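You operate a simulated robot arm through the tools that you are given. There is no shell and no other tool. Be economical: measure what you need, move in short steps, check, and stop when the job is done.

You run a simulated robot arm. Do the job below in one go: nothing can be reset, and whatever is moved stays where it is left.

Task
Draw the slipped handlebar out to its stop and clamp it again.
Fine: tighten the red knob first, so that the grip stays at the white ring; then open the clamp.
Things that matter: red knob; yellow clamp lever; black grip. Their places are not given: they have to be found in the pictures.

The check looks at the end state, three seconds after you hand in, the way a careful person would. Anything else that was tipped, shoved, dropped, spilled or broken makes it a failure.

Robot
A 6-joint arm with a two-finger parallel gripper, fixed in place. Base frame: the origin is at the foot of the arm, x ahead of it, y to its left, z up. Readings come in m, degrees, newtons and seconds.
Its first joint turns from -66.0 to 66.0 degrees. Payload 2.1 kg.
The TCP is the grasp point between the finger pads, 0.03 m short of the fingertips. In the tool frame z runs along the fingers and y along their closing line. The gripper opens to 0.094 m. The fingers are 0.028 m wide and 0.01 m thick; the gripper's body (0.05 by 0.096 m) begins 0.055 m behind the TCP.
Orientation is told as [roll, pitch, yaw] about the base's x, y, z axes, in that order, counted from this pose: with the fingers straight down and closing along the base's y, the tool's x points along the base's -x, its y along +y and its z along -z.

Tools
- The arm moves only by the tool play_rows. Its argument "increments" is a list of rows, each a list of 3 entries, a list of its own where there are three numbers: the opening, from 0 (shut) to 1 (fully open), then the shift along the base's x, y, z in cm, then the turn, a rotation vector about the base's x, y, z in degrees. In form: [[claw, [tx, ty, tz], [wx, wy, wz]], ...]. A call has 1 to 8 rows; each row is the pose to reach, as a shift and turn from the pose commanded when the call began. Rows are played at 5 a second. More than 0.05 m and 8.6 degrees between two rows, or a gripper value outside its range, and nothing of the call is played. Where a pose cannot be reached the arm comes as near as it can. A force on the tool above 70 N (or 10 N above the force at the start of the call, whichever is more), or a blocked arm, ends the call early, and 0.2 s more pass. Each finger travels about 0.072 m/s and halts on what it meets, pressing with about 40 N; the grip force reading is that of the motor and also rises with nothing between the fingers. The clock runs only during rows and for 0.2 s after the last one: add rows that repeat a pose to give the fingers time. It gives the time, the measured TCP pose, the force on the tool (base axes), the opening and the grip force at its end, in the units of the frame above (readings bear some noise).
- Cameras (640 x 400 px; columns grow to the right, rows downward): "scene" is fixed at [0.0607, -0.3728, 0.4958]; the picture's right is [0.73, -0.68, 0.00], its down [-0.31, -0.33, -0.89] and it looks along [0.61, 0.65, -0.45] (base axes); focal length 214 px, centre (320, 200). "wrist" rides on the gripper at [-0.037, 0, -0.058] in the tool frame; the picture's right is [0.00, -1.00, 0.00], its down [0.97, 0.00, -0.24] and it looks along [0.24, 0.00, 0.97] (tool axes); focal length 218 px, centre (320, 200).
- grab_frame(camera): a new picture of that camera. It takes no simulated time.
- locate(camera, pixels): there is no depth. For up to 12 entries [column, row, z] of the newest picture of that camera ("zoom" is the newest enlarged one), the place [x, y] in the base frame at which the ray of that pixel passes the height z, good to about 0.002 m. It takes no simulated time.
- close_up(camera, box): a new picture of the part [left, top, right, bottom] of that camera's present view, enlarged. It takes no simulated time.
- finish_job(): hands the job in; it is judged then, once.

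Keep the steps short. Do not move on a guess: measure, check each grasp and each placing, and mend mistakes. In all there are 80 turns and 54 pictures (those below and enlarged ones count). Leave the gripper open and the arm clear of the work at the hand-in unless told otherwise, and finish with a single line.

The tools are called after ">>>" by a JSON object that holds its "op" and its "data". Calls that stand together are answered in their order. play_rows: Moves the arm, as the interface text tells. Its arguments: {"type":"object","properties":{"increments":{"type":"array","items":{"type":"array"}}},"required":["increments"]} The other tools are called the same way: grab_frame (camera) takes a picture; locate (camera, pixels) gives the place at which the rays of pixels pass given heights; close_up (camera, box) takes an enlarged picture of a part of a camera's view; finish_job () hands the job in.

At the start:

```text
clock: 0.0
ee_pos: [0.32, -0.099, 0.3815]
orientation: [-0.1, -0.1, 0.0]
force: [0.2, -0.5, 0.4]
width: 0.0941
finger_force: 0.1
```

scene: 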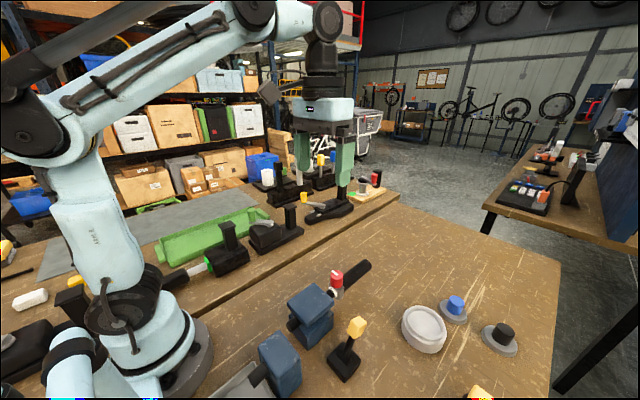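
wrist: 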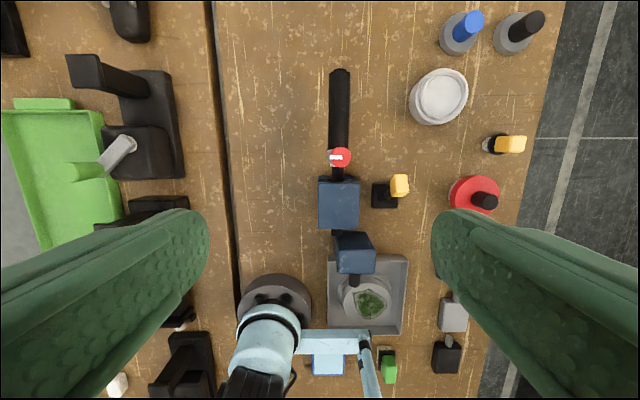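

I see a dark blue block with a black bar and a red knob near scene (340,280), and a yellow lever near (355,330). I'll enlarge both views to see how they work.

>>> {"op": "close_up", "data": {"camera": "scene", "box": [240, 240, 400, 400]}}

>>> {"op": "close_up", "data": {"camera": "wrist", "box": [270, 50, 450, 230]}}

>>> {"op": "close_up", "data": {"camera": "wrist", "box": [300, 200, 420, 400]}}

```text
2.50 times, centred on (320, 320) of scene
```

zoom: 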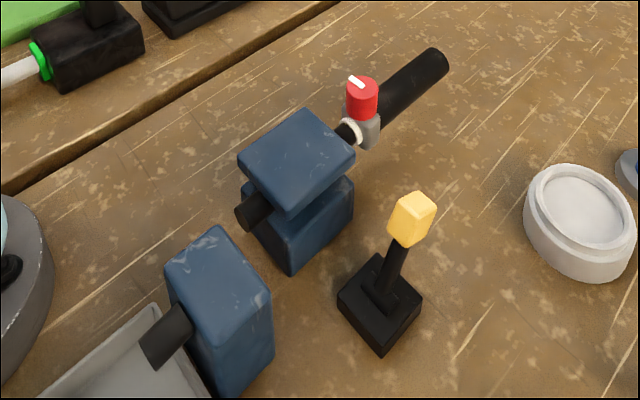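

```text
2.22 times, centred on (360, 140) of wrist
```

zoom: 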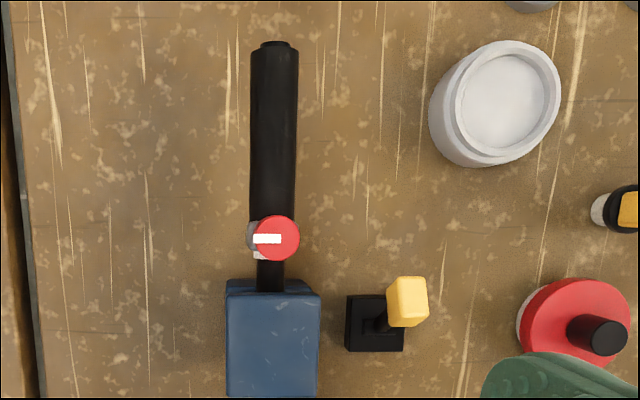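

```text
2.00 times, centred on (360, 300) of wrist
```

zoom: 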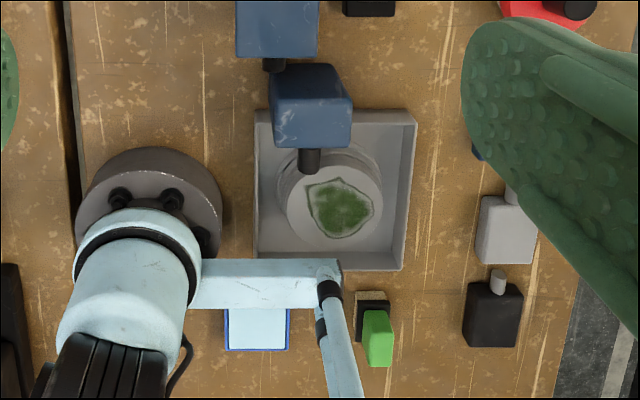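

The bar runs roughly along x through the blue clamp; the knob is on the grip's collar, next to the white ring. I'll triangulate the knob, lever and grip end from both cameras.

>>> {"op": "locate", "data": {"camera": "scene", "pixels": [[336.8, 274, 0.12], [336.8, 274, 0.16], [356.8, 327.2, 0.1], [356.8, 327.2, 0.14], [344, 362, 0.062], [344, 362, 0.08], [366, 264, 0.1], [366, 264, 0.14], [332, 292, 0.1], [332, 292, 0.14], [310, 305, 0.12], [310, 305, 0.16]]}}

>>> {"op": "locate", "data": {"camera": "wrist", "pixels": [[340.6, 157.1, 0.12], [340.6, 157.1, 0.16], [399.2, 186, 0.1], [399.2, 186, 0.14], [383.4, 193, 0.062], [383.4, 193, 0.08], [339.3, 70, 0.1], [339.3, 70, 0.14], [332, 165, 0.1], [332, 165, 0.14], [339, 205, 0.12], [339, 205, 0.16]]}}

```text
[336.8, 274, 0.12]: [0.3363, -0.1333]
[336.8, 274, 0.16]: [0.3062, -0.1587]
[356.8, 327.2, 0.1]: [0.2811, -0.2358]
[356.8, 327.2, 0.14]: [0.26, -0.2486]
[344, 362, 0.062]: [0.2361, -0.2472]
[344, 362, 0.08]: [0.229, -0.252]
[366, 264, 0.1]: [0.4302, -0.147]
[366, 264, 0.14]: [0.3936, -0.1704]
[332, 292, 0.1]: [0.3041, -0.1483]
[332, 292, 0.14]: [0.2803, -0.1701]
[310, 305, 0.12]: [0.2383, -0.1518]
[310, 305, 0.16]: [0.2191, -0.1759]
```

```text
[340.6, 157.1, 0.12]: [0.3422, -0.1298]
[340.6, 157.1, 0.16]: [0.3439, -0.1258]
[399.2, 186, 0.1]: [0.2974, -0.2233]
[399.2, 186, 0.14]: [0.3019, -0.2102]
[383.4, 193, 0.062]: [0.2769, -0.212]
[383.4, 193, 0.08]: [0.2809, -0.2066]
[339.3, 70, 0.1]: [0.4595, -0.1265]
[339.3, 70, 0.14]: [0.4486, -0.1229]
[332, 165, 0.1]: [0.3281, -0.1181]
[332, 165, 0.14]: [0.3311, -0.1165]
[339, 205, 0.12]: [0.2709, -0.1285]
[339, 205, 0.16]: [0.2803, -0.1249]
```

The base of the lever triangulates lower than expected, near z = 0. I'll check the surface height with other feet seen in both pictures.

>>> {"op": "close_up", "data": {"camera": "scene", "box": [380, 270, 540, 370]}}

>>> {"op": "close_up", "data": {"camera": "wrist", "box": [390, 0, 560, 106]}}

>>> {"op": "close_up", "data": {"camera": "scene", "box": [280, 250, 392, 320]}}

>>> {"op": "close_up", "data": {"camera": "scene", "box": [304, 310, 400, 390]}}

>>> {"op": "close_up", "data": {"camera": "wrist", "box": [304, 140, 432, 220]}}

```text
4.00 times, centred on (460, 320) of scene
```

zoom: 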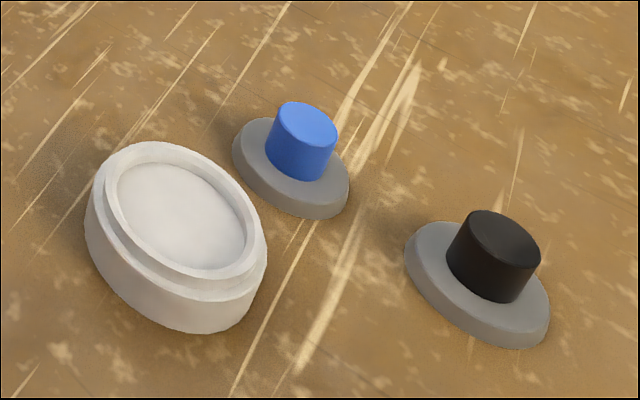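

```text
3.76 times, centred on (475, 53) of wrist
```

zoom: 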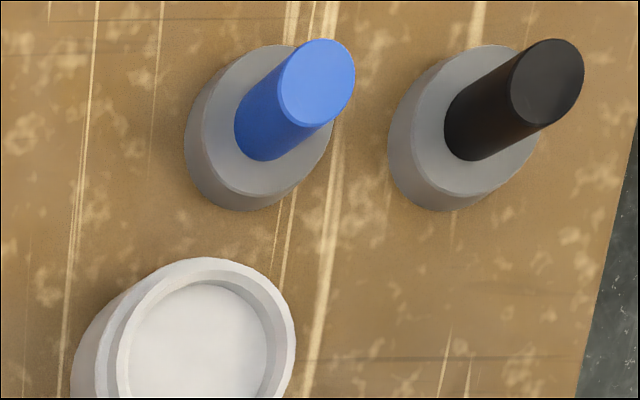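

```text
5.71 times, centred on (336, 285) of scene
```

zoom: 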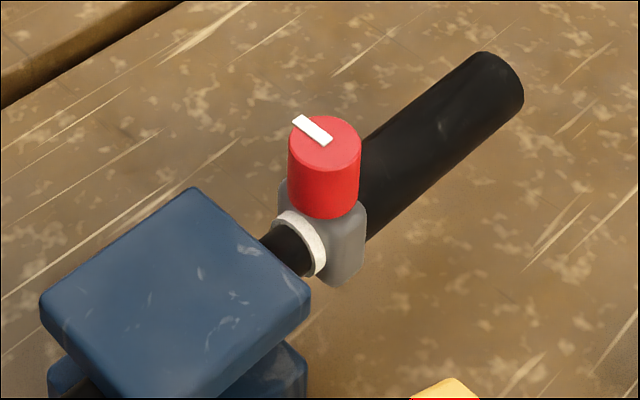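

```text
5.00 times, centred on (352, 350) of scene
```

zoom: 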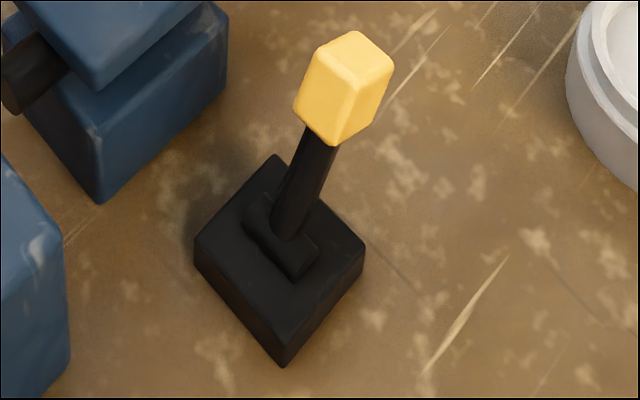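

```text
5.00 times, centred on (368, 180) of wrist
```

zoom: 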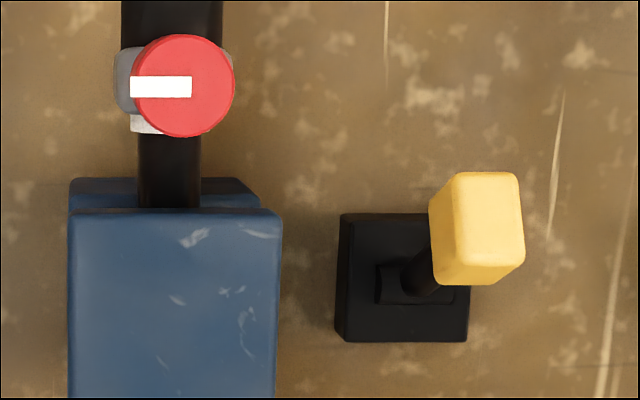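

>>> {"op": "locate", "data": {"camera": "scene", "pixels": [[453.3, 312.5, 0.0], [453.3, 312.5, 0.062], [344, 360, 0.0], [344, 360, 0.062], [333.8, 274.5, 0.08], [333.8, 274.5, 0.12], [356.5, 328, 0.06], [356.5, 328, 0.1]]}}

>>> {"op": "locate", "data": {"camera": "wrist", "pixels": [[458.5, 33, 0.0], [458.5, 33, 0.062], [385, 195, 0.0], [385, 195, 0.062], [341, 157, 0.08], [341, 157, 0.12], [399, 185, 0.06], [399, 185, 0.1]]}}

```text
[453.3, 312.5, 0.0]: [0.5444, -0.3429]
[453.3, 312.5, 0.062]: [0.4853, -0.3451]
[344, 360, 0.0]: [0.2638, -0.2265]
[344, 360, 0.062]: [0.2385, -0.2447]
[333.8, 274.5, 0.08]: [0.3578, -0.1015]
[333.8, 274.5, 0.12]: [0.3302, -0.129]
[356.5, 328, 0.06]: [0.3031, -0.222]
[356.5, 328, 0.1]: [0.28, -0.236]
```

```text
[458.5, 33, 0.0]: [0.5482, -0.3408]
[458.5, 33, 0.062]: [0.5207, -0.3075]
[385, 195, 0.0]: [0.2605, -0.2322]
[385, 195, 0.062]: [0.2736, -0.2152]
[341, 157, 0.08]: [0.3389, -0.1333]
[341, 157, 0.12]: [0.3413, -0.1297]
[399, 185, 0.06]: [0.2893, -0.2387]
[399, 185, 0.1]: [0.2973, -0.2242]
```

Two cameras put the surface near z = 0 rather than 0.062, so one number is off. I'll check the calibration on the gripper itself, whose pose is known.

>>> {"op": "close_up", "data": {"camera": "scene", "box": [272, 130, 384, 200]}}

```text
5.71 times, centred on (328, 165) of scene
```

zoom: 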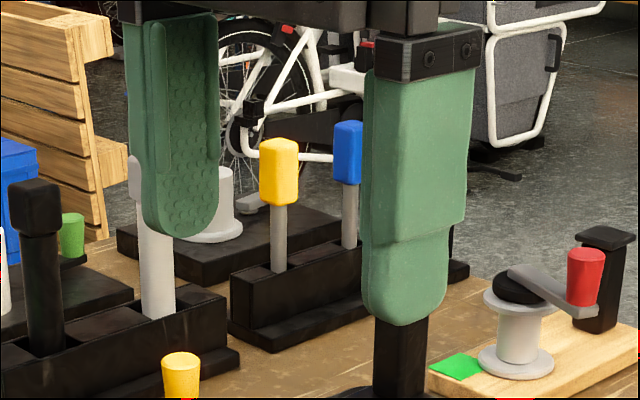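

The gripper's projection agrees with both cameras, so I trust triangulation: knob top ≈ (0.340, -0.130, 0.11), lever head ≈ (0.293, -0.231, 0.08), bar about 0.06. I'll move above the knob at z ≈ 0.22 and look again.

>>> {"op": "play_rows", "data": {"increments": [[1, [1, -1.5, -4], [0, 0, 0]], [1, [2, -3.1, -8], [0, 0, 0]], [1, [2, -3.1, -12], [0, 0, 0]], [1, [2, -3.1, -16], [0, 0, 0]], [1, [2, -3.1, -16], [0, 0, 0]]]}}

>>> {"op": "grab_frame", "data": {"camera": "wrist"}}

>>> {"op": "grab_frame", "data": {"camera": "scene"}}

```text
clock: 1.2
ee_pos: [0.3409, -0.1297, 0.2228]
orientation: [-0.1, 0.0, -0.1]
force: [-1.2, 0.0, -0.6]
width: 0.094
finger_force: 0.1
```

```text
42 pictures are left
```

wrist: 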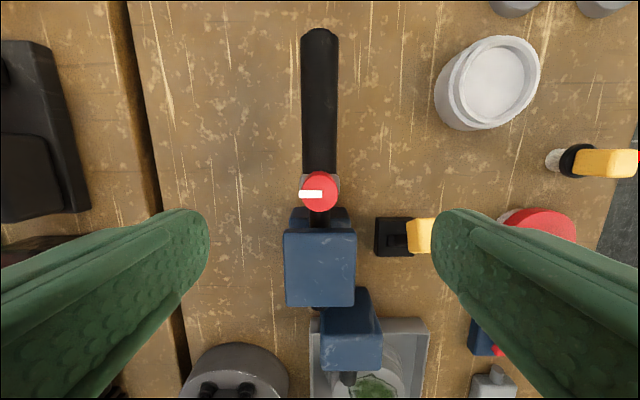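

```text
41 pictures are left
```

scene: 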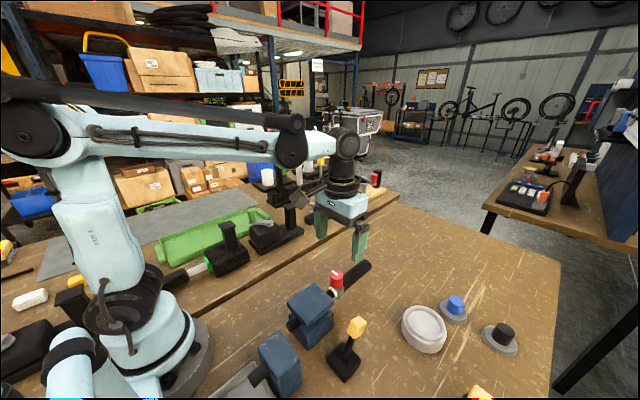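

Knob top lies at column 319.5, row 191; combining the two wrist views gives (0.340, -0.130, z ≈ 0.097). I'll go down to TCP z ≈ 0.111 (fingertips at about 0.081), with the fingers open.

>>> {"op": "play_rows", "data": {"increments": [[1, [0, 0, -4], [0, 0, 0]], [1, [0, 0, -8], [0, 0, 0]], [1, [0, 0, -11.2], [0, 0, 0]], [1, [0, 0, -11.2], [0, 0, 0]]]}}

>>> {"op": "close_up", "data": {"camera": "scene", "box": [280, 230, 408, 310]}}

>>> {"op": "grab_frame", "data": {"camera": "wrist"}}

```text
clock: 2.2
ee_pos: [0.3406, -0.1295, 0.1086]
orientation: [-0.1, 0.0, 0.1]
force: [0.6, -0.2, 0.5]
width: 0.0941
finger_force: 0.0
```

```text
5.00 times, centred on (344, 270) of scene
```

zoom: 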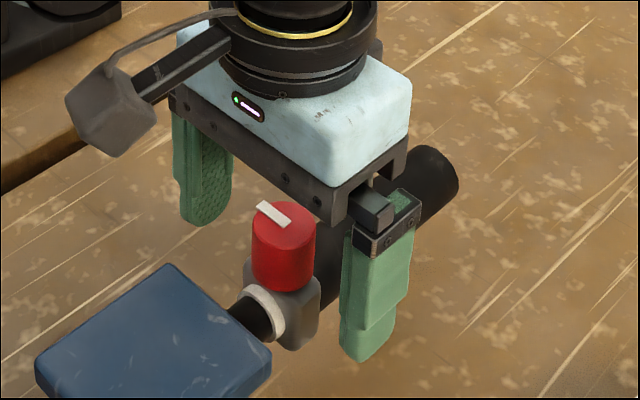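

```text
39 pictures are left
```

wrist: 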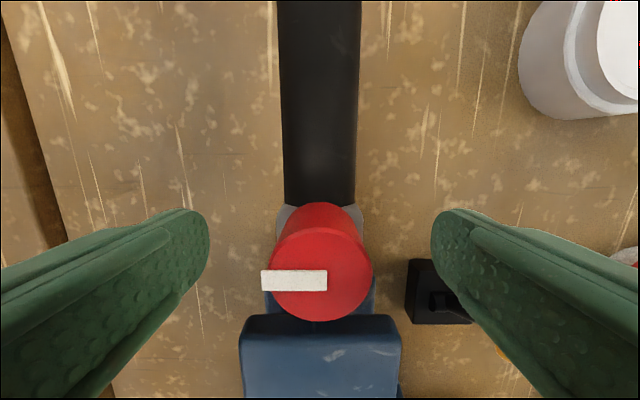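

The knob (about 30 mm across) is centred between the fingers and the tips are about level with the top of the wider grey collar. I'll raise 5 mm to clear the collar and close on the knob.

>>> {"op": "play_rows", "data": {"increments": [[1, [0, 0, 0.5], [0, 0, 0]], [0.6, [0, 0, 0.5], [0, 0, 0]], [0.2, [0, 0, 0.5], [0, 0, 0]], [0.2, [0, 0, 0.5], [0, 0, 0]], [0.2, [0, 0, 0.5], [0, 0, 0]], [0.2, [0, 0, 0.5], [0, 0, 0]]]}}

>>> {"op": "close_up", "data": {"camera": "scene", "box": [280, 230, 408, 310]}}

```text
clock: 3.6
ee_pos: [0.3394, -0.129, 0.1155]
orientation: [0.0, 0.0, -0.2]
force: [0.7, -1.9, 2.6]
width: 0.0294
finger_force: 44.3
```

```text
5.00 times, centred on (344, 270) of scene
```

zoom: 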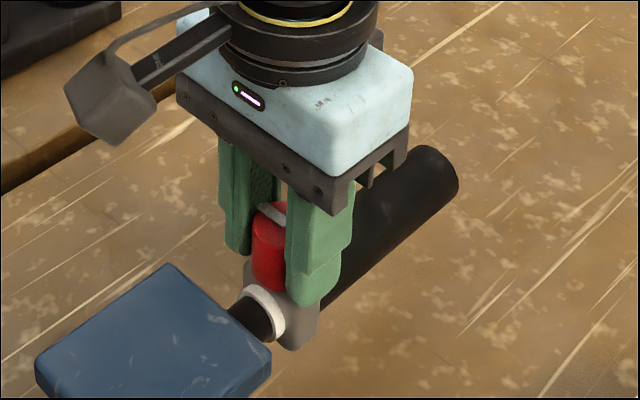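

The knob is held (0.029 m, 44 N). I'll turn it clockwise seen from above (negative about z), in small steps, watching the force.

>>> {"op": "play_rows", "data": {"increments": [[0.2, [0, 0, 0.5], [0, 0, -8]], [0.2, [0, 0, 0.5], [0, 0, -16]], [0.2, [0, 0, 0.5], [0, 0, -24]], [0.2, [0, 0, 0.5], [0, 0, -32]], [0.2, [0, 0, 0.5], [0, 0, -40]], [0.2, [0, 0, 0.5], [0, 0, -40]]]}}

>>> {"op": "close_up", "data": {"camera": "scene", "box": [280, 230, 408, 310]}}

>>> {"op": "grab_frame", "data": {"camera": "wrist"}}

```text
clock: 5.0
ee_pos: [0.3398, -0.1292, 0.1207]
orientation: [0.0, -0.1, -40.1]
force: [0.0, 11.4, -22.0]
width: 0.028
finger_force: 44.8
```

```text
5.00 times, centred on (344, 270) of scene
```

zoom: 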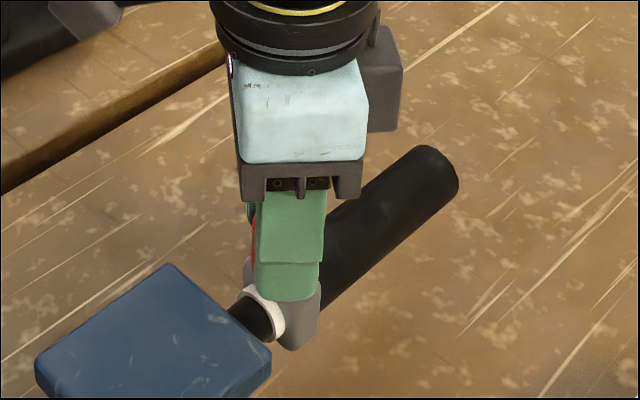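

```text
36 pictures are left
```

wrist: 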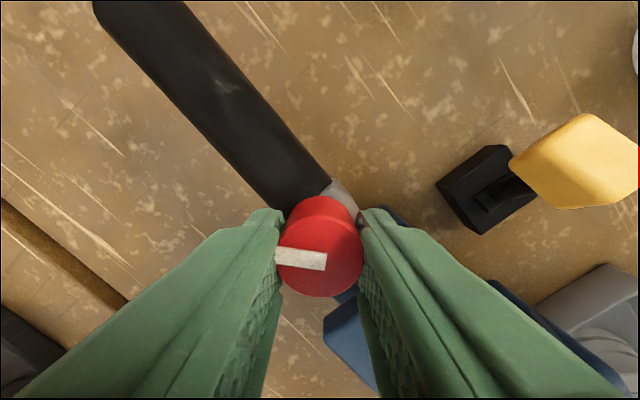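

The knob turned with the gripper. I mistakenly kept a +0.5 cm lift (22 N pull), so I'll take that back and go on turning.

>>> {"op": "play_rows", "data": {"increments": [[0.2, [0, 0, -0.5], [0, 0, 0]], [0.2, [0, 0, -0.5], [0, 0, -8]], [0.2, [0, 0, -0.5], [0, 0, -16]], [0.2, [0, 0, -0.5], [0, 0, -24]], [0.2, [0, 0, -0.5], [0, 0, -32]], [0.2, [0, 0, -0.5], [0, 0, -40]], [0.2, [0, 0, -0.5], [0, 0, -40]]]}}

>>> {"op": "grab_frame", "data": {"camera": "wrist"}}

```text
clock: 5.4
ee_pos: [0.3413, -0.1308, 0.1191]
orientation: [0.1, -0.1, -40.2]
force: [0.5, 0.0, 12.6]
width: 0.028
finger_force: 44.8
stopped in row 2: the force on the tool passed its limit (the readings are from after the stop); the commanded pose is now the measured one
```

```text
35 pictures are left
```

wrist: 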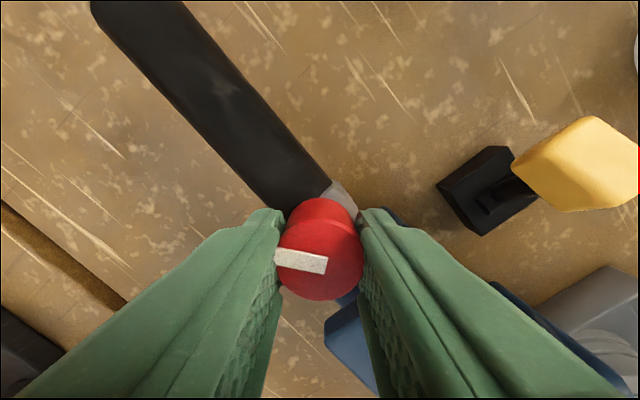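

Pushing back down tripped the force limit; the grip still holds (0.028 m). I'll stay at this height and turn on.

>>> {"op": "play_rows", "data": {"increments": [[0.2, [0, 0, 0], [0, 0, -6]], [0.2, [0, 0, 0], [0, 0, -12]], [0.2, [0, 0, 0], [0, 0, -18]], [0.2, [0, 0, 0], [0, 0, -24]], [0.2, [0, 0, 0], [0, 0, -30]], [0.2, [0, 0, 0], [0, 0, -36]], [0.2, [0, 0, 0], [0, 0, -36]]]}}

>>> {"op": "grab_frame", "data": {"camera": "wrist"}}

```text
clock: 7.0
ee_pos: [0.3418, -0.1305, 0.1192]
orientation: [0.0, 0.1, -76.3]
force: [-0.6, 3.3, 43.9]
width: 0.0279
finger_force: 45.0
```

```text
34 pictures are left
```

wrist: 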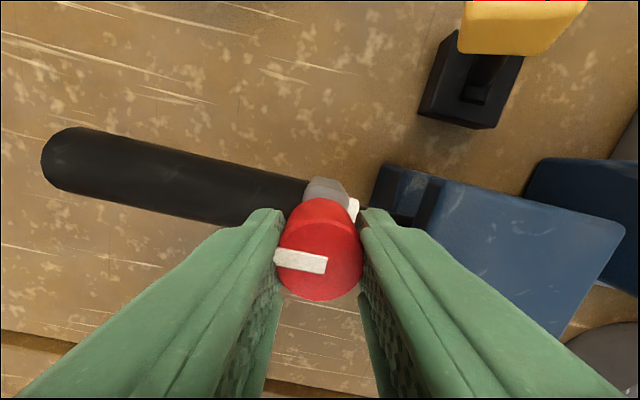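

The knob has followed to about -76°, with 44 N upward on the tool. I'll relieve that by 1 mm and keep turning.

>>> {"op": "play_rows", "data": {"increments": [[0.2, [0, 0, 0.1], [0, 0, 0]], [0.2, [0, 0, 0.1], [0, 0, -6]], [0.2, [0, 0, 0.1], [0, 0, -12]], [0.2, [0, 0, 0.1], [0, 0, -18]], [0.2, [0, 0, 0.1], [0, 0, -24]], [0.2, [0, 0, 0.1], [0, 0, -24]]]}}

>>> {"op": "grab_frame", "data": {"camera": "wrist"}}

```text
clock: 8.4
ee_pos: [0.3414, -0.1296, 0.1188]
orientation: [0.1, 0.0, -100.3]
force: [-0.2, -3.4, -31.1]
width: 0.0276
finger_force: 45.2
```

```text
33 pictures are left
```

wrist: 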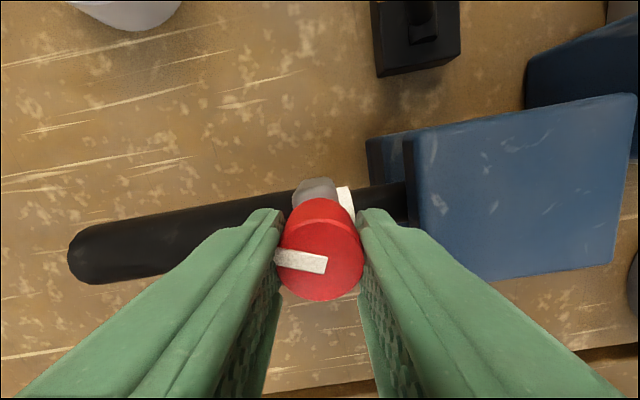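

No slip and no stop yet at -100°. I go on turning.

>>> {"op": "play_rows", "data": {"increments": [[0.2, [0, 0, -0.1], [0, 0, -7]], [0.2, [0, 0, -0.1], [0, 0, -14]], [0.2, [0, 0, -0.1], [0, 0, -21]], [0.2, [0, 0, -0.1], [0, 0, -28]], [0.2, [0, 0, -0.1], [0, 0, -35]], [0.2, [0, 0, -0.1], [0, 0, -35]]]}}

>>> {"op": "grab_frame", "data": {"camera": "wrist"}}

```text
clock: 9.8
ee_pos: [0.3426, -0.1304, 0.1195]
orientation: [0.0, 0.1, -135.3]
force: [-1.5, 2.8, 21.3]
width: 0.0286
finger_force: 45.4
```

```text
32 pictures are left
```

wrist: 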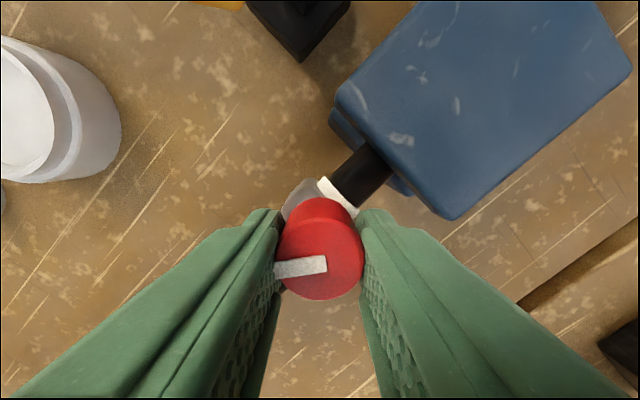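

The white mark now tilts the other way in the gripper (about 14° of slip), which suggests the knob met its stop near -120°. I'll turn a little further to confirm.

>>> {"op": "play_rows", "data": {"increments": [[0.2, [0, 0, 0.05], [0, 0, -5]], [0.2, [0, 0, 0.05], [0, 0, -10]], [0.2, [0, 0, 0.05], [0, 0, -15]], [0.2, [0, 0, 0.05], [0, 0, -15]]]}}

>>> {"op": "close_up", "data": {"camera": "wrist", "box": [240, 150, 400, 310]}}

```text
clock: 10.8
ee_pos: [0.3403, -0.1302, 0.1189]
orientation: [0.0, 0.0, -150.3]
force: [0.9, -1.6, -10.5]
width: 0.0279
finger_force: 45.5
```

```text
2.50 times, centred on (320, 230) of wrist
```

zoom: 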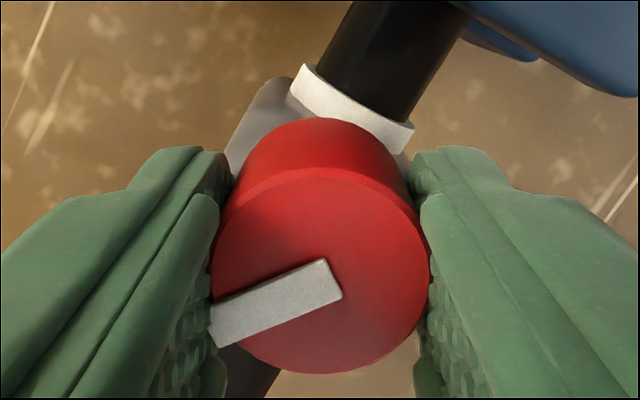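

The knob stayed while the gripper turned 15° more: it's tight, and the collar still touches the white ring. I'll release, rise, and turn back to zero yaw.

>>> {"op": "play_rows", "data": {"increments": [[0.8, [0, 0, 0], [0, 0, 0]], [0.8, [0, 0, 0], [0, 0, 0]], [0.8, [0, 0, 0], [0, 0, 0]], [0.8, [0, 0, 4], [0, 0, 0]], [0.8, [0, 0, 8], [0, 0, 0]], [0.8, [0, 0, 9], [0, 0, 8]], [0.8, [0, 0, 9], [0, 0, 16]], [0.8, [0, 0, 9], [0, 0, 24]]]}}

>>> {"op": "play_rows", "data": {"increments": [[0.8, [0, 0, 0], [0, 0, 8]], [0.8, [0, 0, 0], [0, 0, 16]], [0.8, [0, 0, 0], [0, 0, 24]], [0.8, [0, 0, 0], [0, 0, 32]], [0.8, [0, 0, 0], [0, 0, 40]], [0.8, [0, 0, 0], [0, 0, 48]], [0.8, [0, 0, 0], [0, 0, 56]], [0.8, [0, 0, 0], [0, 0, 64]]]}}

>>> {"op": "play_rows", "data": {"increments": [[0.8, [0, 0, 0], [0, 0, 8]], [0.8, [0, 0, 0], [0, 0, 16]], [0.8, [0, 0, 0], [0, 0, 24]], [0.8, [0, 0, 0], [0, 0, 32]], [0.8, [0, 0, 0], [0, 0, 40]], [0.8, [0, 0, 0], [0, 0, 48]], [0.8, [0, 0, 0], [0, 0, 56]], [0.8, [0, 0, 0], [0, 0, 62.3]]]}}

>>> {"op": "grab_frame", "data": {"camera": "wrist"}}

>>> {"op": "close_up", "data": {"camera": "scene", "box": [260, 240, 420, 390]}}

```text
clock: 12.6
ee_pos: [0.3415, -0.1296, 0.2095]
orientation: [0.1, 0.1, -126.1]
force: [-0.3, 0.4, 0.4]
width: 0.0754
finger_force: 0.1
```

```text
clock: 14.4
ee_pos: [0.3414, -0.1296, 0.2091]
orientation: [0.1, 0.1, -61.9]
force: [0.1, 0.1, 1.0]
width: 0.075
finger_force: 0.1
```

```text
clock: 16.2
ee_pos: [0.3407, -0.129, 0.2095]
orientation: [0.0, 0.0, 0.2]
force: [0.5, 0.6, -1.2]
width: 0.0752
finger_force: 0.0
```

```text
30 pictures are left
```

wrist: 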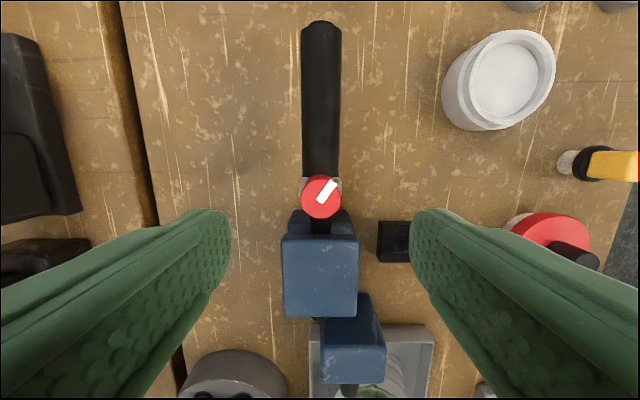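

```text
2.67 times, centred on (340, 315) of scene
```

zoom: 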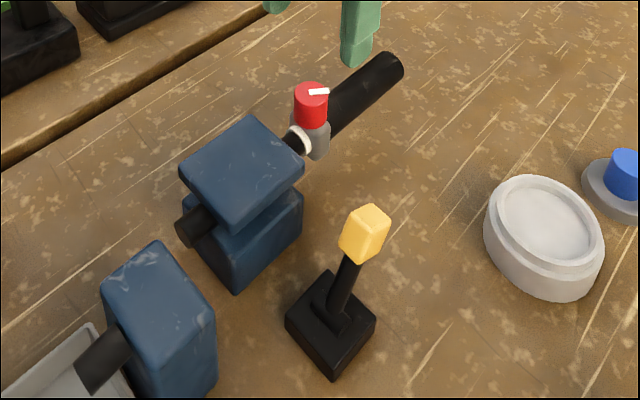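

The knob's mark has turned about 130° and the collar is still at the ring. Next is the lever, which leans to +x. I'll move with the fingers shut to the +x side above it and look.

>>> {"op": "play_rows", "data": {"increments": [[0.3, [0, -3.5, 0], [0, 0, 0]], [0, [0, -7, 0], [0, 0, 0]], [0, [0, -10.2, 0], [0, 0, 0]], [0, [0, -10.2, -3], [0, 0, 0]], [0, [0, -10.2, -3], [0, 0, 0]]]}}

>>> {"op": "grab_frame", "data": {"camera": "wrist"}}

>>> {"op": "close_up", "data": {"camera": "scene", "box": [260, 240, 420, 390]}}

```text
clock: 17.4
ee_pos: [0.3417, -0.2316, 0.1786]
orientation: [0.0, 0.2, 0.0]
force: [-0.5, 0.0, -0.3]
width: 0.0
finger_force: 33.3
```

```text
28 pictures are left
```

wrist: 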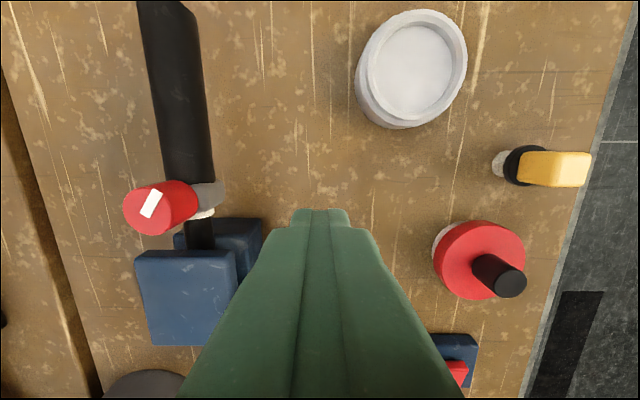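

```text
2.67 times, centred on (340, 315) of scene
```

zoom: 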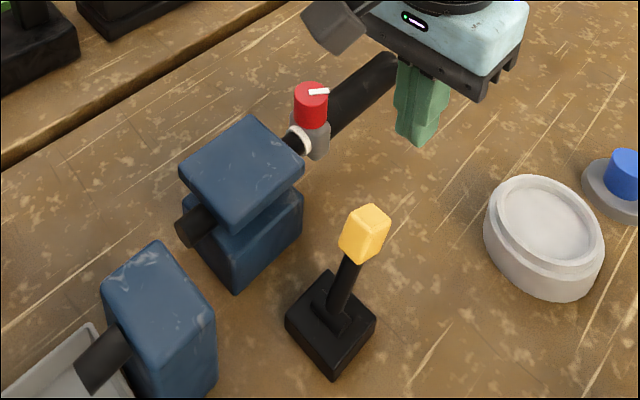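

The fingers hide the lever in the wrist view, so it lies in line with them. I'll lower to TCP z ≈ 0.10, still on the +x side.

>>> {"op": "play_rows", "data": {"increments": [[0, [0, 0, -4], [0, 0, 0]], [0, [0, 0, -7.8], [0, 0, 0]], [0, [0, 0, -7.8], [0, 0, 0]]]}}

>>> {"op": "close_up", "data": {"camera": "scene", "box": [300, 260, 428, 360]}}

```text
clock: 18.2
ee_pos: [0.342, -0.232, 0.1006]
orientation: [0.1, 0.1, 0.1]
force: [0.1, 0.1, 0.3]
width: 0.0
finger_force: 32.6
```

```text
4.00 times, centred on (364, 310) of scene
```

zoom: 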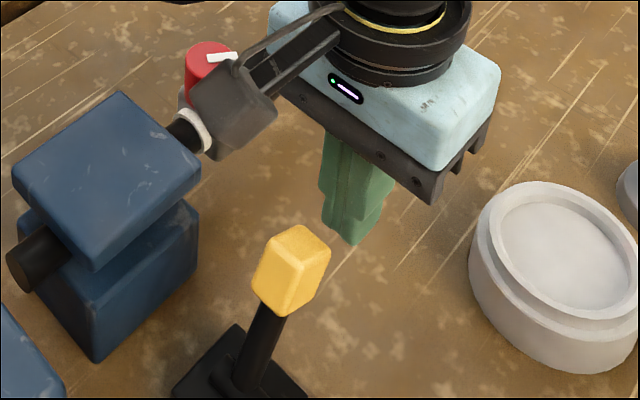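

The shut fingers are right beside the head on its +x side, and nothing else is near. I'll push toward -x in small steps.

>>> {"op": "play_rows", "data": {"increments": [[0, [-1.5, 0, 0], [0, 0, 0]], [0, [-2.5, 0, 0], [0, 0, 0]], [0, [-3.5, 0, 0], [0, 0, 0]], [0, [-4.5, 0, 0], [0, 0, 0]], [0, [-5.3, 0, 0], [0, 0, 0]], [0, [-6, 0, 0], [0, 0, 0]], [0, [-6, 0, 0], [0, 0, 0]]]}}

>>> {"op": "close_up", "data": {"camera": "scene", "box": [260, 260, 420, 390]}}

```text
clock: 19.2
ee_pos: [0.3034, -0.2318, 0.1041]
orientation: [0.0, -0.5, 0.3]
force: [5.4, 0.7, 13.5]
width: 0.0
finger_force: 32.7
stopped in row 4: the force on the tool passed its limit (the readings are from after the stop); the commanded pose is now the measured one
```

```text
3.08 times, centred on (340, 325) of scene
```

zoom: 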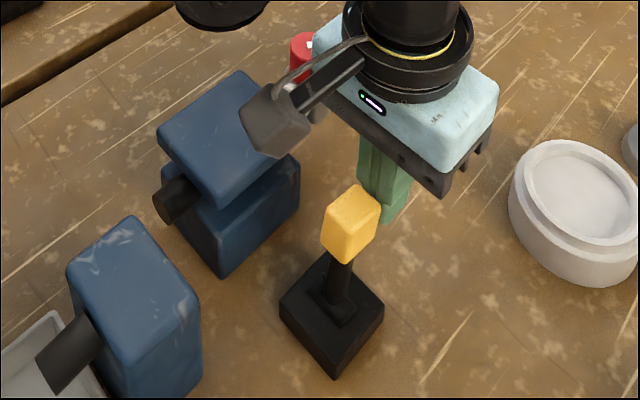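

The lever moved toward upright, then the force limit stopped the call; the lever is stiff. I'll go on with smaller steps, following its arc with a slight rise.

>>> {"op": "play_rows", "data": {"increments": [[0, [-0.4, 0, 0], [0, 0, 0]], [0, [-0.8, 0, 0], [0, 0, 0]], [0, [-1.2, 0, 0], [0, 0, 0]], [0, [-1.6, 0, 0], [0, 0, 0]], [0, [-2.0, 0, 0], [0, 0, 0]], [0, [-2.4, 0, 0], [0, 0, 0]], [0, [-2.8, 0, 0], [0, 0, 0]], [0, [-3.2, 0, 0], [0, 0, 0]]]}}

>>> {"op": "close_up", "data": {"camera": "scene", "box": [260, 260, 420, 390]}}

```text
clock: 19.8
ee_pos: [0.2982, -0.231, 0.106]
orientation: [0.1, -0.7, 0.4]
force: [4.0, 0.9, 14.8]
width: 0.0002
finger_force: 33.0
stopped in row 3: the force on the tool passed its limit (the readings are from after the stop); the commanded pose is now the measured one
```

```text
3.08 times, centred on (340, 325) of scene
```

zoom: 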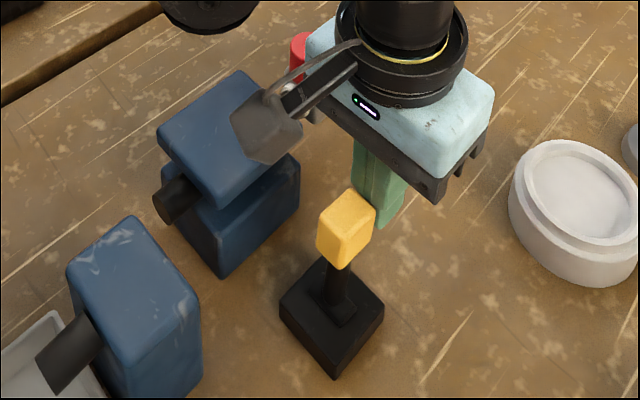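

It creeps on about 5 mm per push. The head rises as it swings, so I'll rise with it.

>>> {"op": "play_rows", "data": {"increments": [[0, [-0.3, 0, 0.2], [0, 0, 0]], [0, [-0.6, 0, 0.3], [0, 0, 0]], [0, [-0.9, 0, 0.4], [0, 0, 0]], [0, [-1.2, 0, 0.5], [0, 0, 0]], [0, [-1.5, 0, 0.5], [0, 0, 0]], [0, [-1.8, 0, 0.5], [0, 0, 0]], [0, [-2.1, 0, 0.5], [0, 0, 0]], [0, [-2.4, 0, 0.5], [0, 0, 0]]]}}

>>> {"op": "close_up", "data": {"camera": "scene", "box": [260, 260, 420, 390]}}

```text
clock: 21.6
ee_pos: [0.2735, -0.2316, 0.1112]
orientation: [0.0, -0.6, 0.4]
force: [0.2, 0.2, -0.3]
width: 0.0002
finger_force: 32.6
```

```text
3.08 times, centred on (340, 325) of scene
```

zoom: 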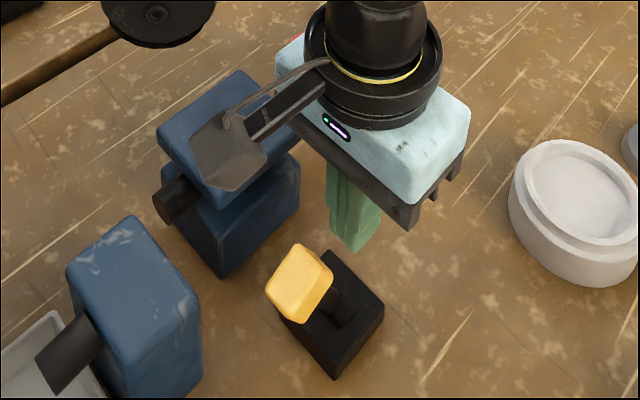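

The lever has snapped over to -x and the force is zero: the clamp is open. I'll rise and go over the middle of the black grip, fingers open.

>>> {"op": "play_rows", "data": {"increments": [[0, [1, 0, 4], [0, 0, 0]], [0.5, [4, 2, 8], [0, 0, 0]], [1, [8, 5, 8.5], [0, 0, 0]], [1, [11, 8, 8.5], [0, 0, 0]], [1, [13.2, 10.2, 8.5], [0, 0, 0]], [1, [13.2, 10.2, 8.5], [0, 0, 0]]]}}

>>> {"op": "grab_frame", "data": {"camera": "wrist"}}

>>> {"op": "close_up", "data": {"camera": "scene", "box": [260, 240, 420, 390]}}

```text
refused: row 2 steps farther than a row can; nothing moved
```

```text
22 pictures are left
```

wrist: 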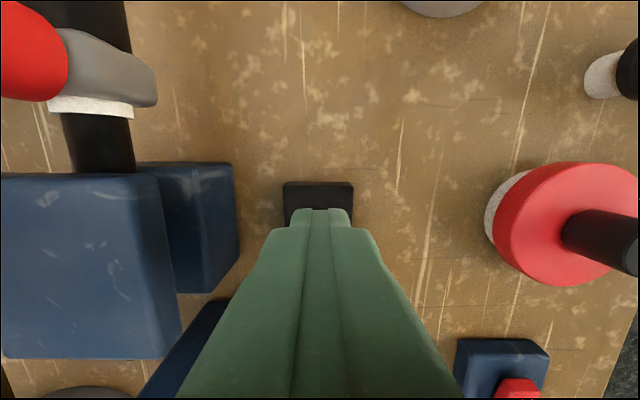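

```text
2.67 times, centred on (340, 315) of scene
```

zoom: 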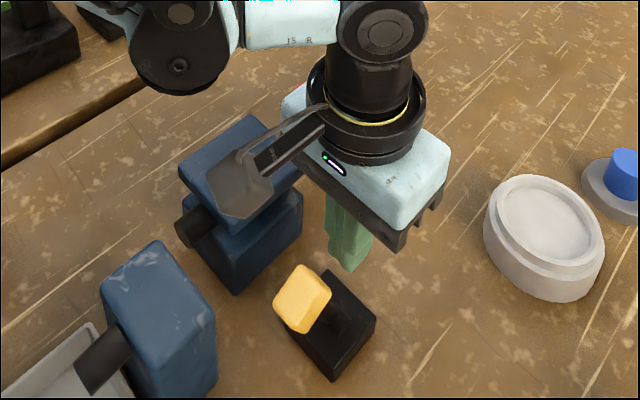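

The steps were too long and nothing moved. I'll repeat with shorter rows.

>>> {"op": "play_rows", "data": {"increments": [[0, [0.5, 0, 4], [0, 0, 0]], [0.3, [2, 1, 8], [0, 0, 0]], [0.6, [5, 3, 9], [0, 0, 0]], [1, [8, 5.5, 9], [0, 0, 0]], [1, [11, 8, 9], [0, 0, 0]], [1, [13.2, 10.2, 9], [0, 0, 0]], [1, [13.2, 10.2, 9], [0, 0, 0]]]}}

>>> {"op": "grab_frame", "data": {"camera": "wrist"}}

>>> {"op": "close_up", "data": {"camera": "scene", "box": [260, 240, 420, 390]}}

```text
clock: 23.2
ee_pos: [0.4048, -0.1304, 0.2008]
orientation: [0.1, -0.6, 0.5]
force: [0.1, -0.9, -0.2]
width: 0.0941
finger_force: 0.0
```

```text
20 pictures are left
```

wrist: 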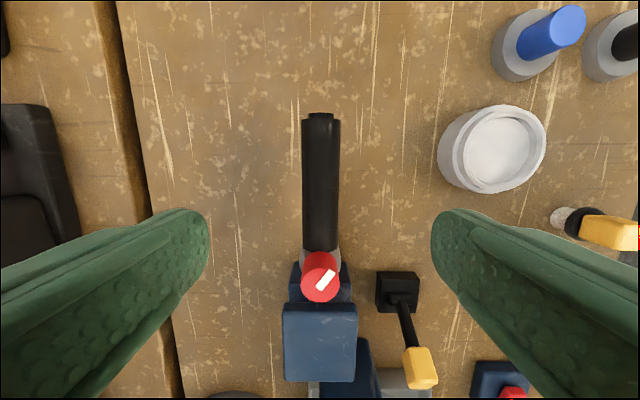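

```text
2.67 times, centred on (340, 315) of scene
```

zoom: 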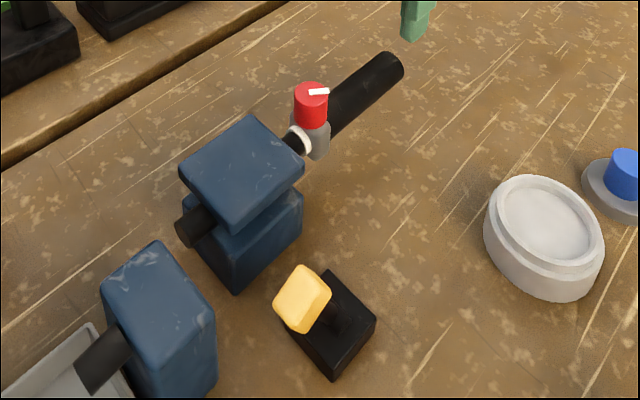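

The grip is centred between the fingers (column 320), and the TCP sits over its middle. I'll lower to z ≈ 0.065, watching force.

>>> {"op": "play_rows", "data": {"increments": [[1, [0, 0, -4], [0, 0, 0]], [1, [0, 0, -8], [0, 0, 0]], [1, [0, 0, -10.5], [0, 0, 0]], [1, [0, 0, -12], [0, 0, 0]], [1, [0, 0, -13.6], [0, 0, 0]], [1, [0, 0, -13.6], [0, 0, 0]]]}}

>>> {"op": "close_up", "data": {"camera": "scene", "box": [300, 220, 428, 300]}}

```text
clock: 24.6
ee_pos: [0.4053, -0.1295, 0.0641]
orientation: [0.1, -0.6, 0.4]
force: [0.3, 0.5, -1.1]
width: 0.0942
finger_force: 0.0
```

```text
5.00 times, centred on (364, 260) of scene
```

zoom: 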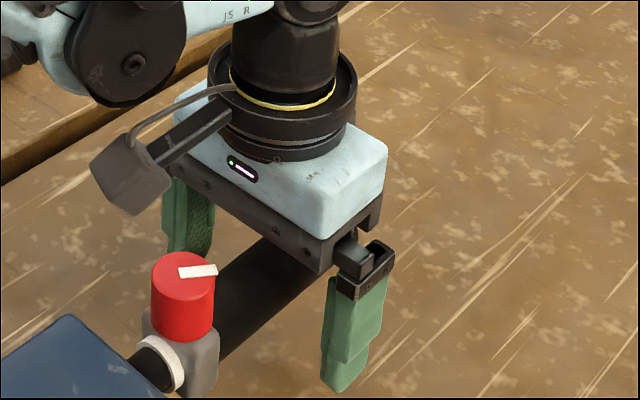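

The fingers straddle the grip with no contact. I'll close on it.

>>> {"op": "play_rows", "data": {"increments": [[0.6, [0, 0, 0], [0, 0, 0]], [0.2, [0, 0, 0], [0, 0, 0]], [0.2, [0, 0, 0], [0, 0, 0]], [0.2, [0, 0, 0], [0, 0, 0]], [0.2, [0, 0, 0], [0, 0, 0]]]}}

```text
clock: 25.8
ee_pos: [0.4052, -0.1295, 0.0658]
orientation: [0.1, -0.6, 0.3]
force: [0.5, -13.1, -4.9]
width: 0.0374
finger_force: 45.2
```

The grip is held (0.037 m). A 13 N sideways load remains, so I'll ease y by 1 mm while drawing along +x in small steps.

>>> {"op": "play_rows", "data": {"increments": [[0.2, [0, -0.08, -0.1], [0, 0, 0]], [0.2, [0.4, -0.08, -0.1], [0, 0, 0]], [0.2, [0.8, -0.08, -0.1], [0, 0, 0]], [0.2, [1.2, -0.08, -0.1], [0, 0, 0]], [0.2, [1.6, -0.08, -0.1], [0, 0, 0]], [0.2, [1.6, -0.08, -0.1], [0, 0, 0]]]}}

>>> {"op": "close_up", "data": {"camera": "scene", "box": [260, 230, 420, 330]}}

```text
clock: 27.2
ee_pos: [0.4214, -0.1302, 0.0636]
orientation: [0.0, -0.8, 0.4]
force: [-0.5, -3.3, 55.3]
width: 0.038
finger_force: 45.4
```

```text
4.00 times, centred on (340, 280) of scene
```

zoom: 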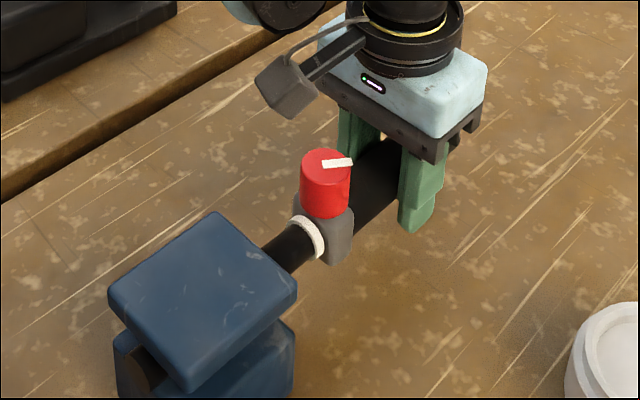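

The bar, ring and grip came out together by 1.6 cm. The tool is pressed up at 55 N, so I'll relieve 1.5 mm in z and keep drawing.

>>> {"op": "play_rows", "data": {"increments": [[0.2, [0, 0, 0.13], [0, 0, 0]], [0.2, [0.4, 0, 0.13], [0, 0, 0]], [0.2, [0.8, 0, 0.13], [0, 0, 0]], [0.2, [1.2, 0, 0.13], [0, 0, 0]], [0.2, [1.6, 0, 0.13], [0, 0, 0]], [0.2, [2.0, 0, 0.13], [0, 0, 0]], [0.2, [2.0, 0, 0.13], [0, 0, 0]]]}}

>>> {"op": "close_up", "data": {"camera": "scene", "box": [260, 230, 420, 330]}}

```text
clock: 28.8
ee_pos: [0.443, -0.1301, 0.0642]
orientation: [0.2, -0.6, 0.4]
force: [-0.4, 8.0, -16.9]
width: 0.0378
finger_force: 44.4
```

```text
4.00 times, centred on (340, 280) of scene
```

zoom: 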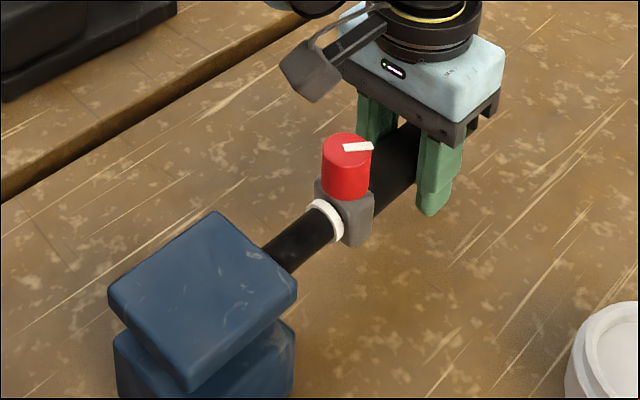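

It moved on freely to 3.8 cm, with ring and collar still together. I'll continue.

>>> {"op": "play_rows", "data": {"increments": [[0.2, [0.4, 0, -0.05], [0, 0, 0]], [0.2, [0.8, 0, -0.05], [0, 0, 0]], [0.2, [1.2, 0, -0.05], [0, 0, 0]], [0.2, [1.6, 0, -0.05], [0, 0, 0]], [0.2, [2.0, 0, -0.05], [0, 0, 0]], [0.2, [2.4, 0, -0.05], [0, 0, 0]], [0.2, [2.4, 0, -0.05], [0, 0, 0]]]}}

>>> {"op": "close_up", "data": {"camera": "scene", "box": [260, 230, 420, 330]}}

```text
clock: 30.4
ee_pos: [0.4666, -0.1294, 0.0644]
orientation: [0.1, -0.7, 0.4]
force: [-0.8, 8.1, 7.1]
width: 0.0379
finger_force: 45.0
```

```text
4.00 times, centred on (340, 280) of scene
```

zoom: 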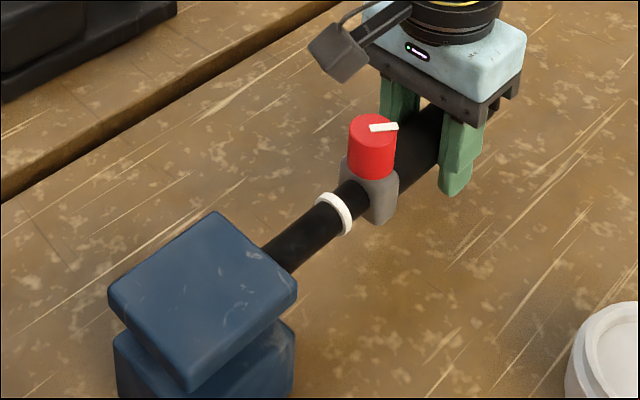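

The white ring now stands clear of the collar: the bar reached its stop (after about 4 cm) and the grip then slipped outward on it by over 1 cm. I'll mend that: leave the bar at its stop, clamp it with the lever, then slide the grip back to the ring. First I'll release the grip and rise.

>>> {"op": "play_rows", "data": {"increments": [[0.5, [0, 0, 0], [0, 0, 0]], [1, [0, 0, 0], [0, 0, 0]], [1, [0, 0, 0], [0, 0, 0]], [1, [0, 0, 0], [0, 0, 0]], [1, [0, 0, 4], [0, 0, 0]], [1, [0, 0, 8], [0, 0, 0]], [1, [0, 0, 12], [0, 0, 0]], [1, [0, 0, 12], [0, 0, 0]]]}}

>>> {"op": "grab_frame", "data": {"camera": "wrist"}}

>>> {"op": "close_up", "data": {"camera": "scene", "box": [260, 240, 420, 390]}}

```text
clock: 32.2
ee_pos: [0.4655, -0.1307, 0.1846]
orientation: [0.1, -0.6, 0.4]
force: [0.1, -0.9, 0.0]
width: 0.094
finger_force: 0.0
```

```text
14 pictures are left
```

wrist: 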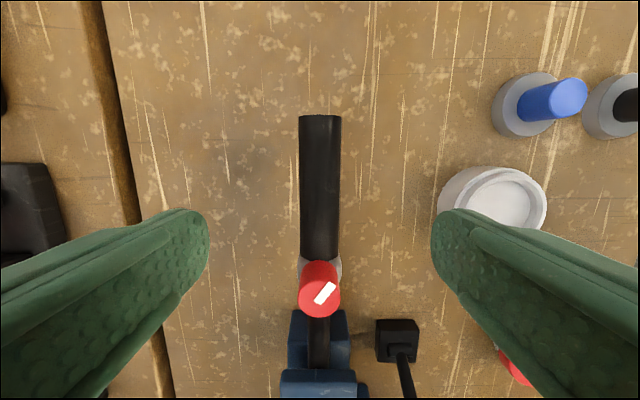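

```text
2.67 times, centred on (340, 315) of scene
```

zoom: 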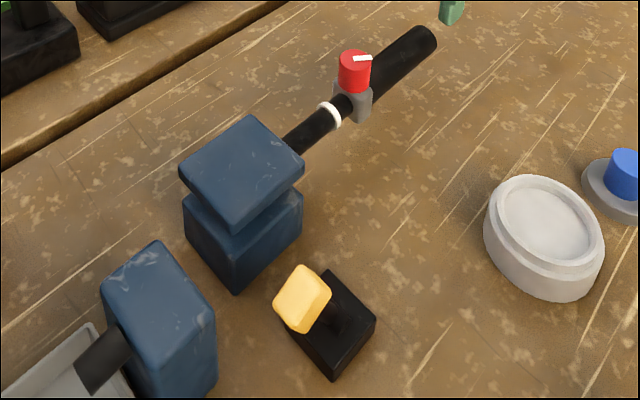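

The ring and bar stayed. Lever head now triangulates to (0.226, -0.231, 0.087). I'll carry the shut gripper high round to its -x side, at (0.185, -0.231).

>>> {"op": "play_rows", "data": {"increments": [[0.6, [-3, -2, 2.5], [0, 0, 0]], [0.2, [-7, -4, 2.5], [0, 0, 0]], [0, [-11, -6, 2.5], [0, 0, 0]], [0, [-15, -8, 2.5], [0, 0, 0]], [0, [-19, -10, 2.5], [0, 0, 0]], [0, [-23.5, -10, 2.5], [0, 0, 0]], [0, [-28, -10, 2.5], [0, 0, 0]], [0, [-28, -10, 2.5], [0, 0.6, 0]]]}}

>>> {"op": "play_rows", "data": {"increments": [[0, [0, 0, -3.5], [0, 0, 0]], [0, [0, 0, -6], [0, 0, 0]], [0, [0, 0, -6], [0, 0, 0]]]}}

>>> {"op": "close_up", "data": {"camera": "scene", "box": [230, 240, 400, 390]}}

```text
clock: 34.0
ee_pos: [0.1856, -0.2307, 0.209]
orientation: [0.1, 0.1, 0.4]
force: [0.7, 0.7, -0.3]
width: 0.0001
finger_force: 33.2
```

```text
clock: 34.8
ee_pos: [0.1859, -0.229, 0.1499]
orientation: [0.2, 0.1, 0.4]
force: [0.7, -0.7, 1.0]
width: 0.0
finger_force: 33.1
```

```text
2.67 times, centred on (315, 315) of scene
```

zoom: 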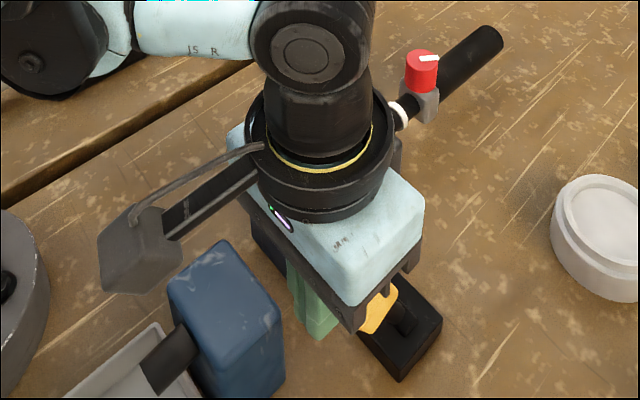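

The fingertips stand on the -x side of the head, clear of the second blue block. I'll lower to TCP z ≈ 0.102.

>>> {"op": "play_rows", "data": {"increments": [[0, [0, 0, -2.5], [0, 0, 0]], [0, [0, 0, -4.8], [0, 0, 0]], [0, [0, 0, -4.8], [0, 0, 0]]]}}

>>> {"op": "play_rows", "data": {"increments": [[0, [0.7, 0, 0], [0, 0, 0]], [0, [1.2, 0, 0], [0, 0, 0]], [0, [1.6, 0, 0.1], [0, 0, 0]], [0, [1.9, 0, 0.2], [0, 0, 0]], [0, [2.2, 0, 0.3], [0, 0, 0]], [0, [2.5, 0, 0.4], [0, 0, 0]], [0, [2.8, 0, 0.5], [0, 0, 0]], [0, [3.1, 0, 0.5], [0, 0, 0]]]}}

```text
clock: 35.6
ee_pos: [0.1847, -0.2294, 0.1019]
orientation: [0.1, -0.1, 0.4]
force: [0.6, -0.1, -0.7]
width: 0.0
finger_force: 33.4
```

```text
clock: 37.4
ee_pos: [0.2177, -0.2299, 0.1075]
orientation: [0.0, 0.0, 0.5]
force: [-0.5, 0.0, -0.2]
width: 0.0
finger_force: 33.1
```

No resistance yet at x = 0.218. I'll keep pushing toward +x.

>>> {"op": "play_rows", "data": {"increments": [[0, [0.5, 0, 0], [0, 0, 0]], [0, [1.0, 0, 0], [0, 0, 0]], [0, [1.5, 0, 0], [0, 0, 0]], [0, [2.0, 0, 0], [0, 0, 0]], [0, [2.5, 0, 0], [0, 0, 0]], [0, [3.0, 0, 0], [0, 0, 0]], [0, [3.4, 0, -0.1], [0, 0, 0]], [0, [3.8, 0, -0.2], [0, 0, 0]]]}}

>>> {"op": "close_up", "data": {"camera": "scene", "box": [260, 240, 420, 390]}}

```text
clock: 38.4
ee_pos: [0.2317, -0.2304, 0.1087]
orientation: [0.4, 0.6, 0.4]
force: [-4.4, 2.0, 19.9]
width: 0.0
finger_force: 33.1
stopped in row 4: the force on the tool passed its limit (the readings are from after the stop); the commanded pose is now the measured one
```

```text
2.67 times, centred on (340, 315) of scene
```

zoom: 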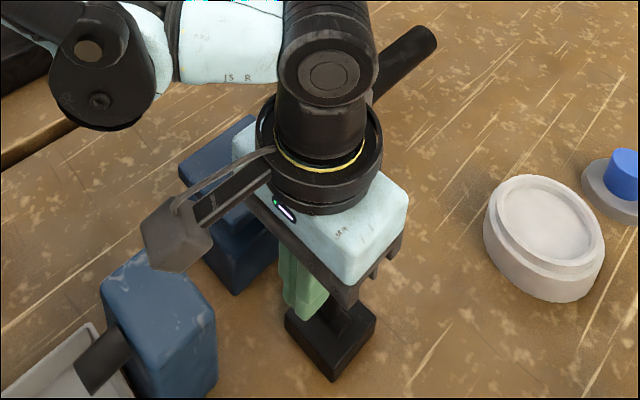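

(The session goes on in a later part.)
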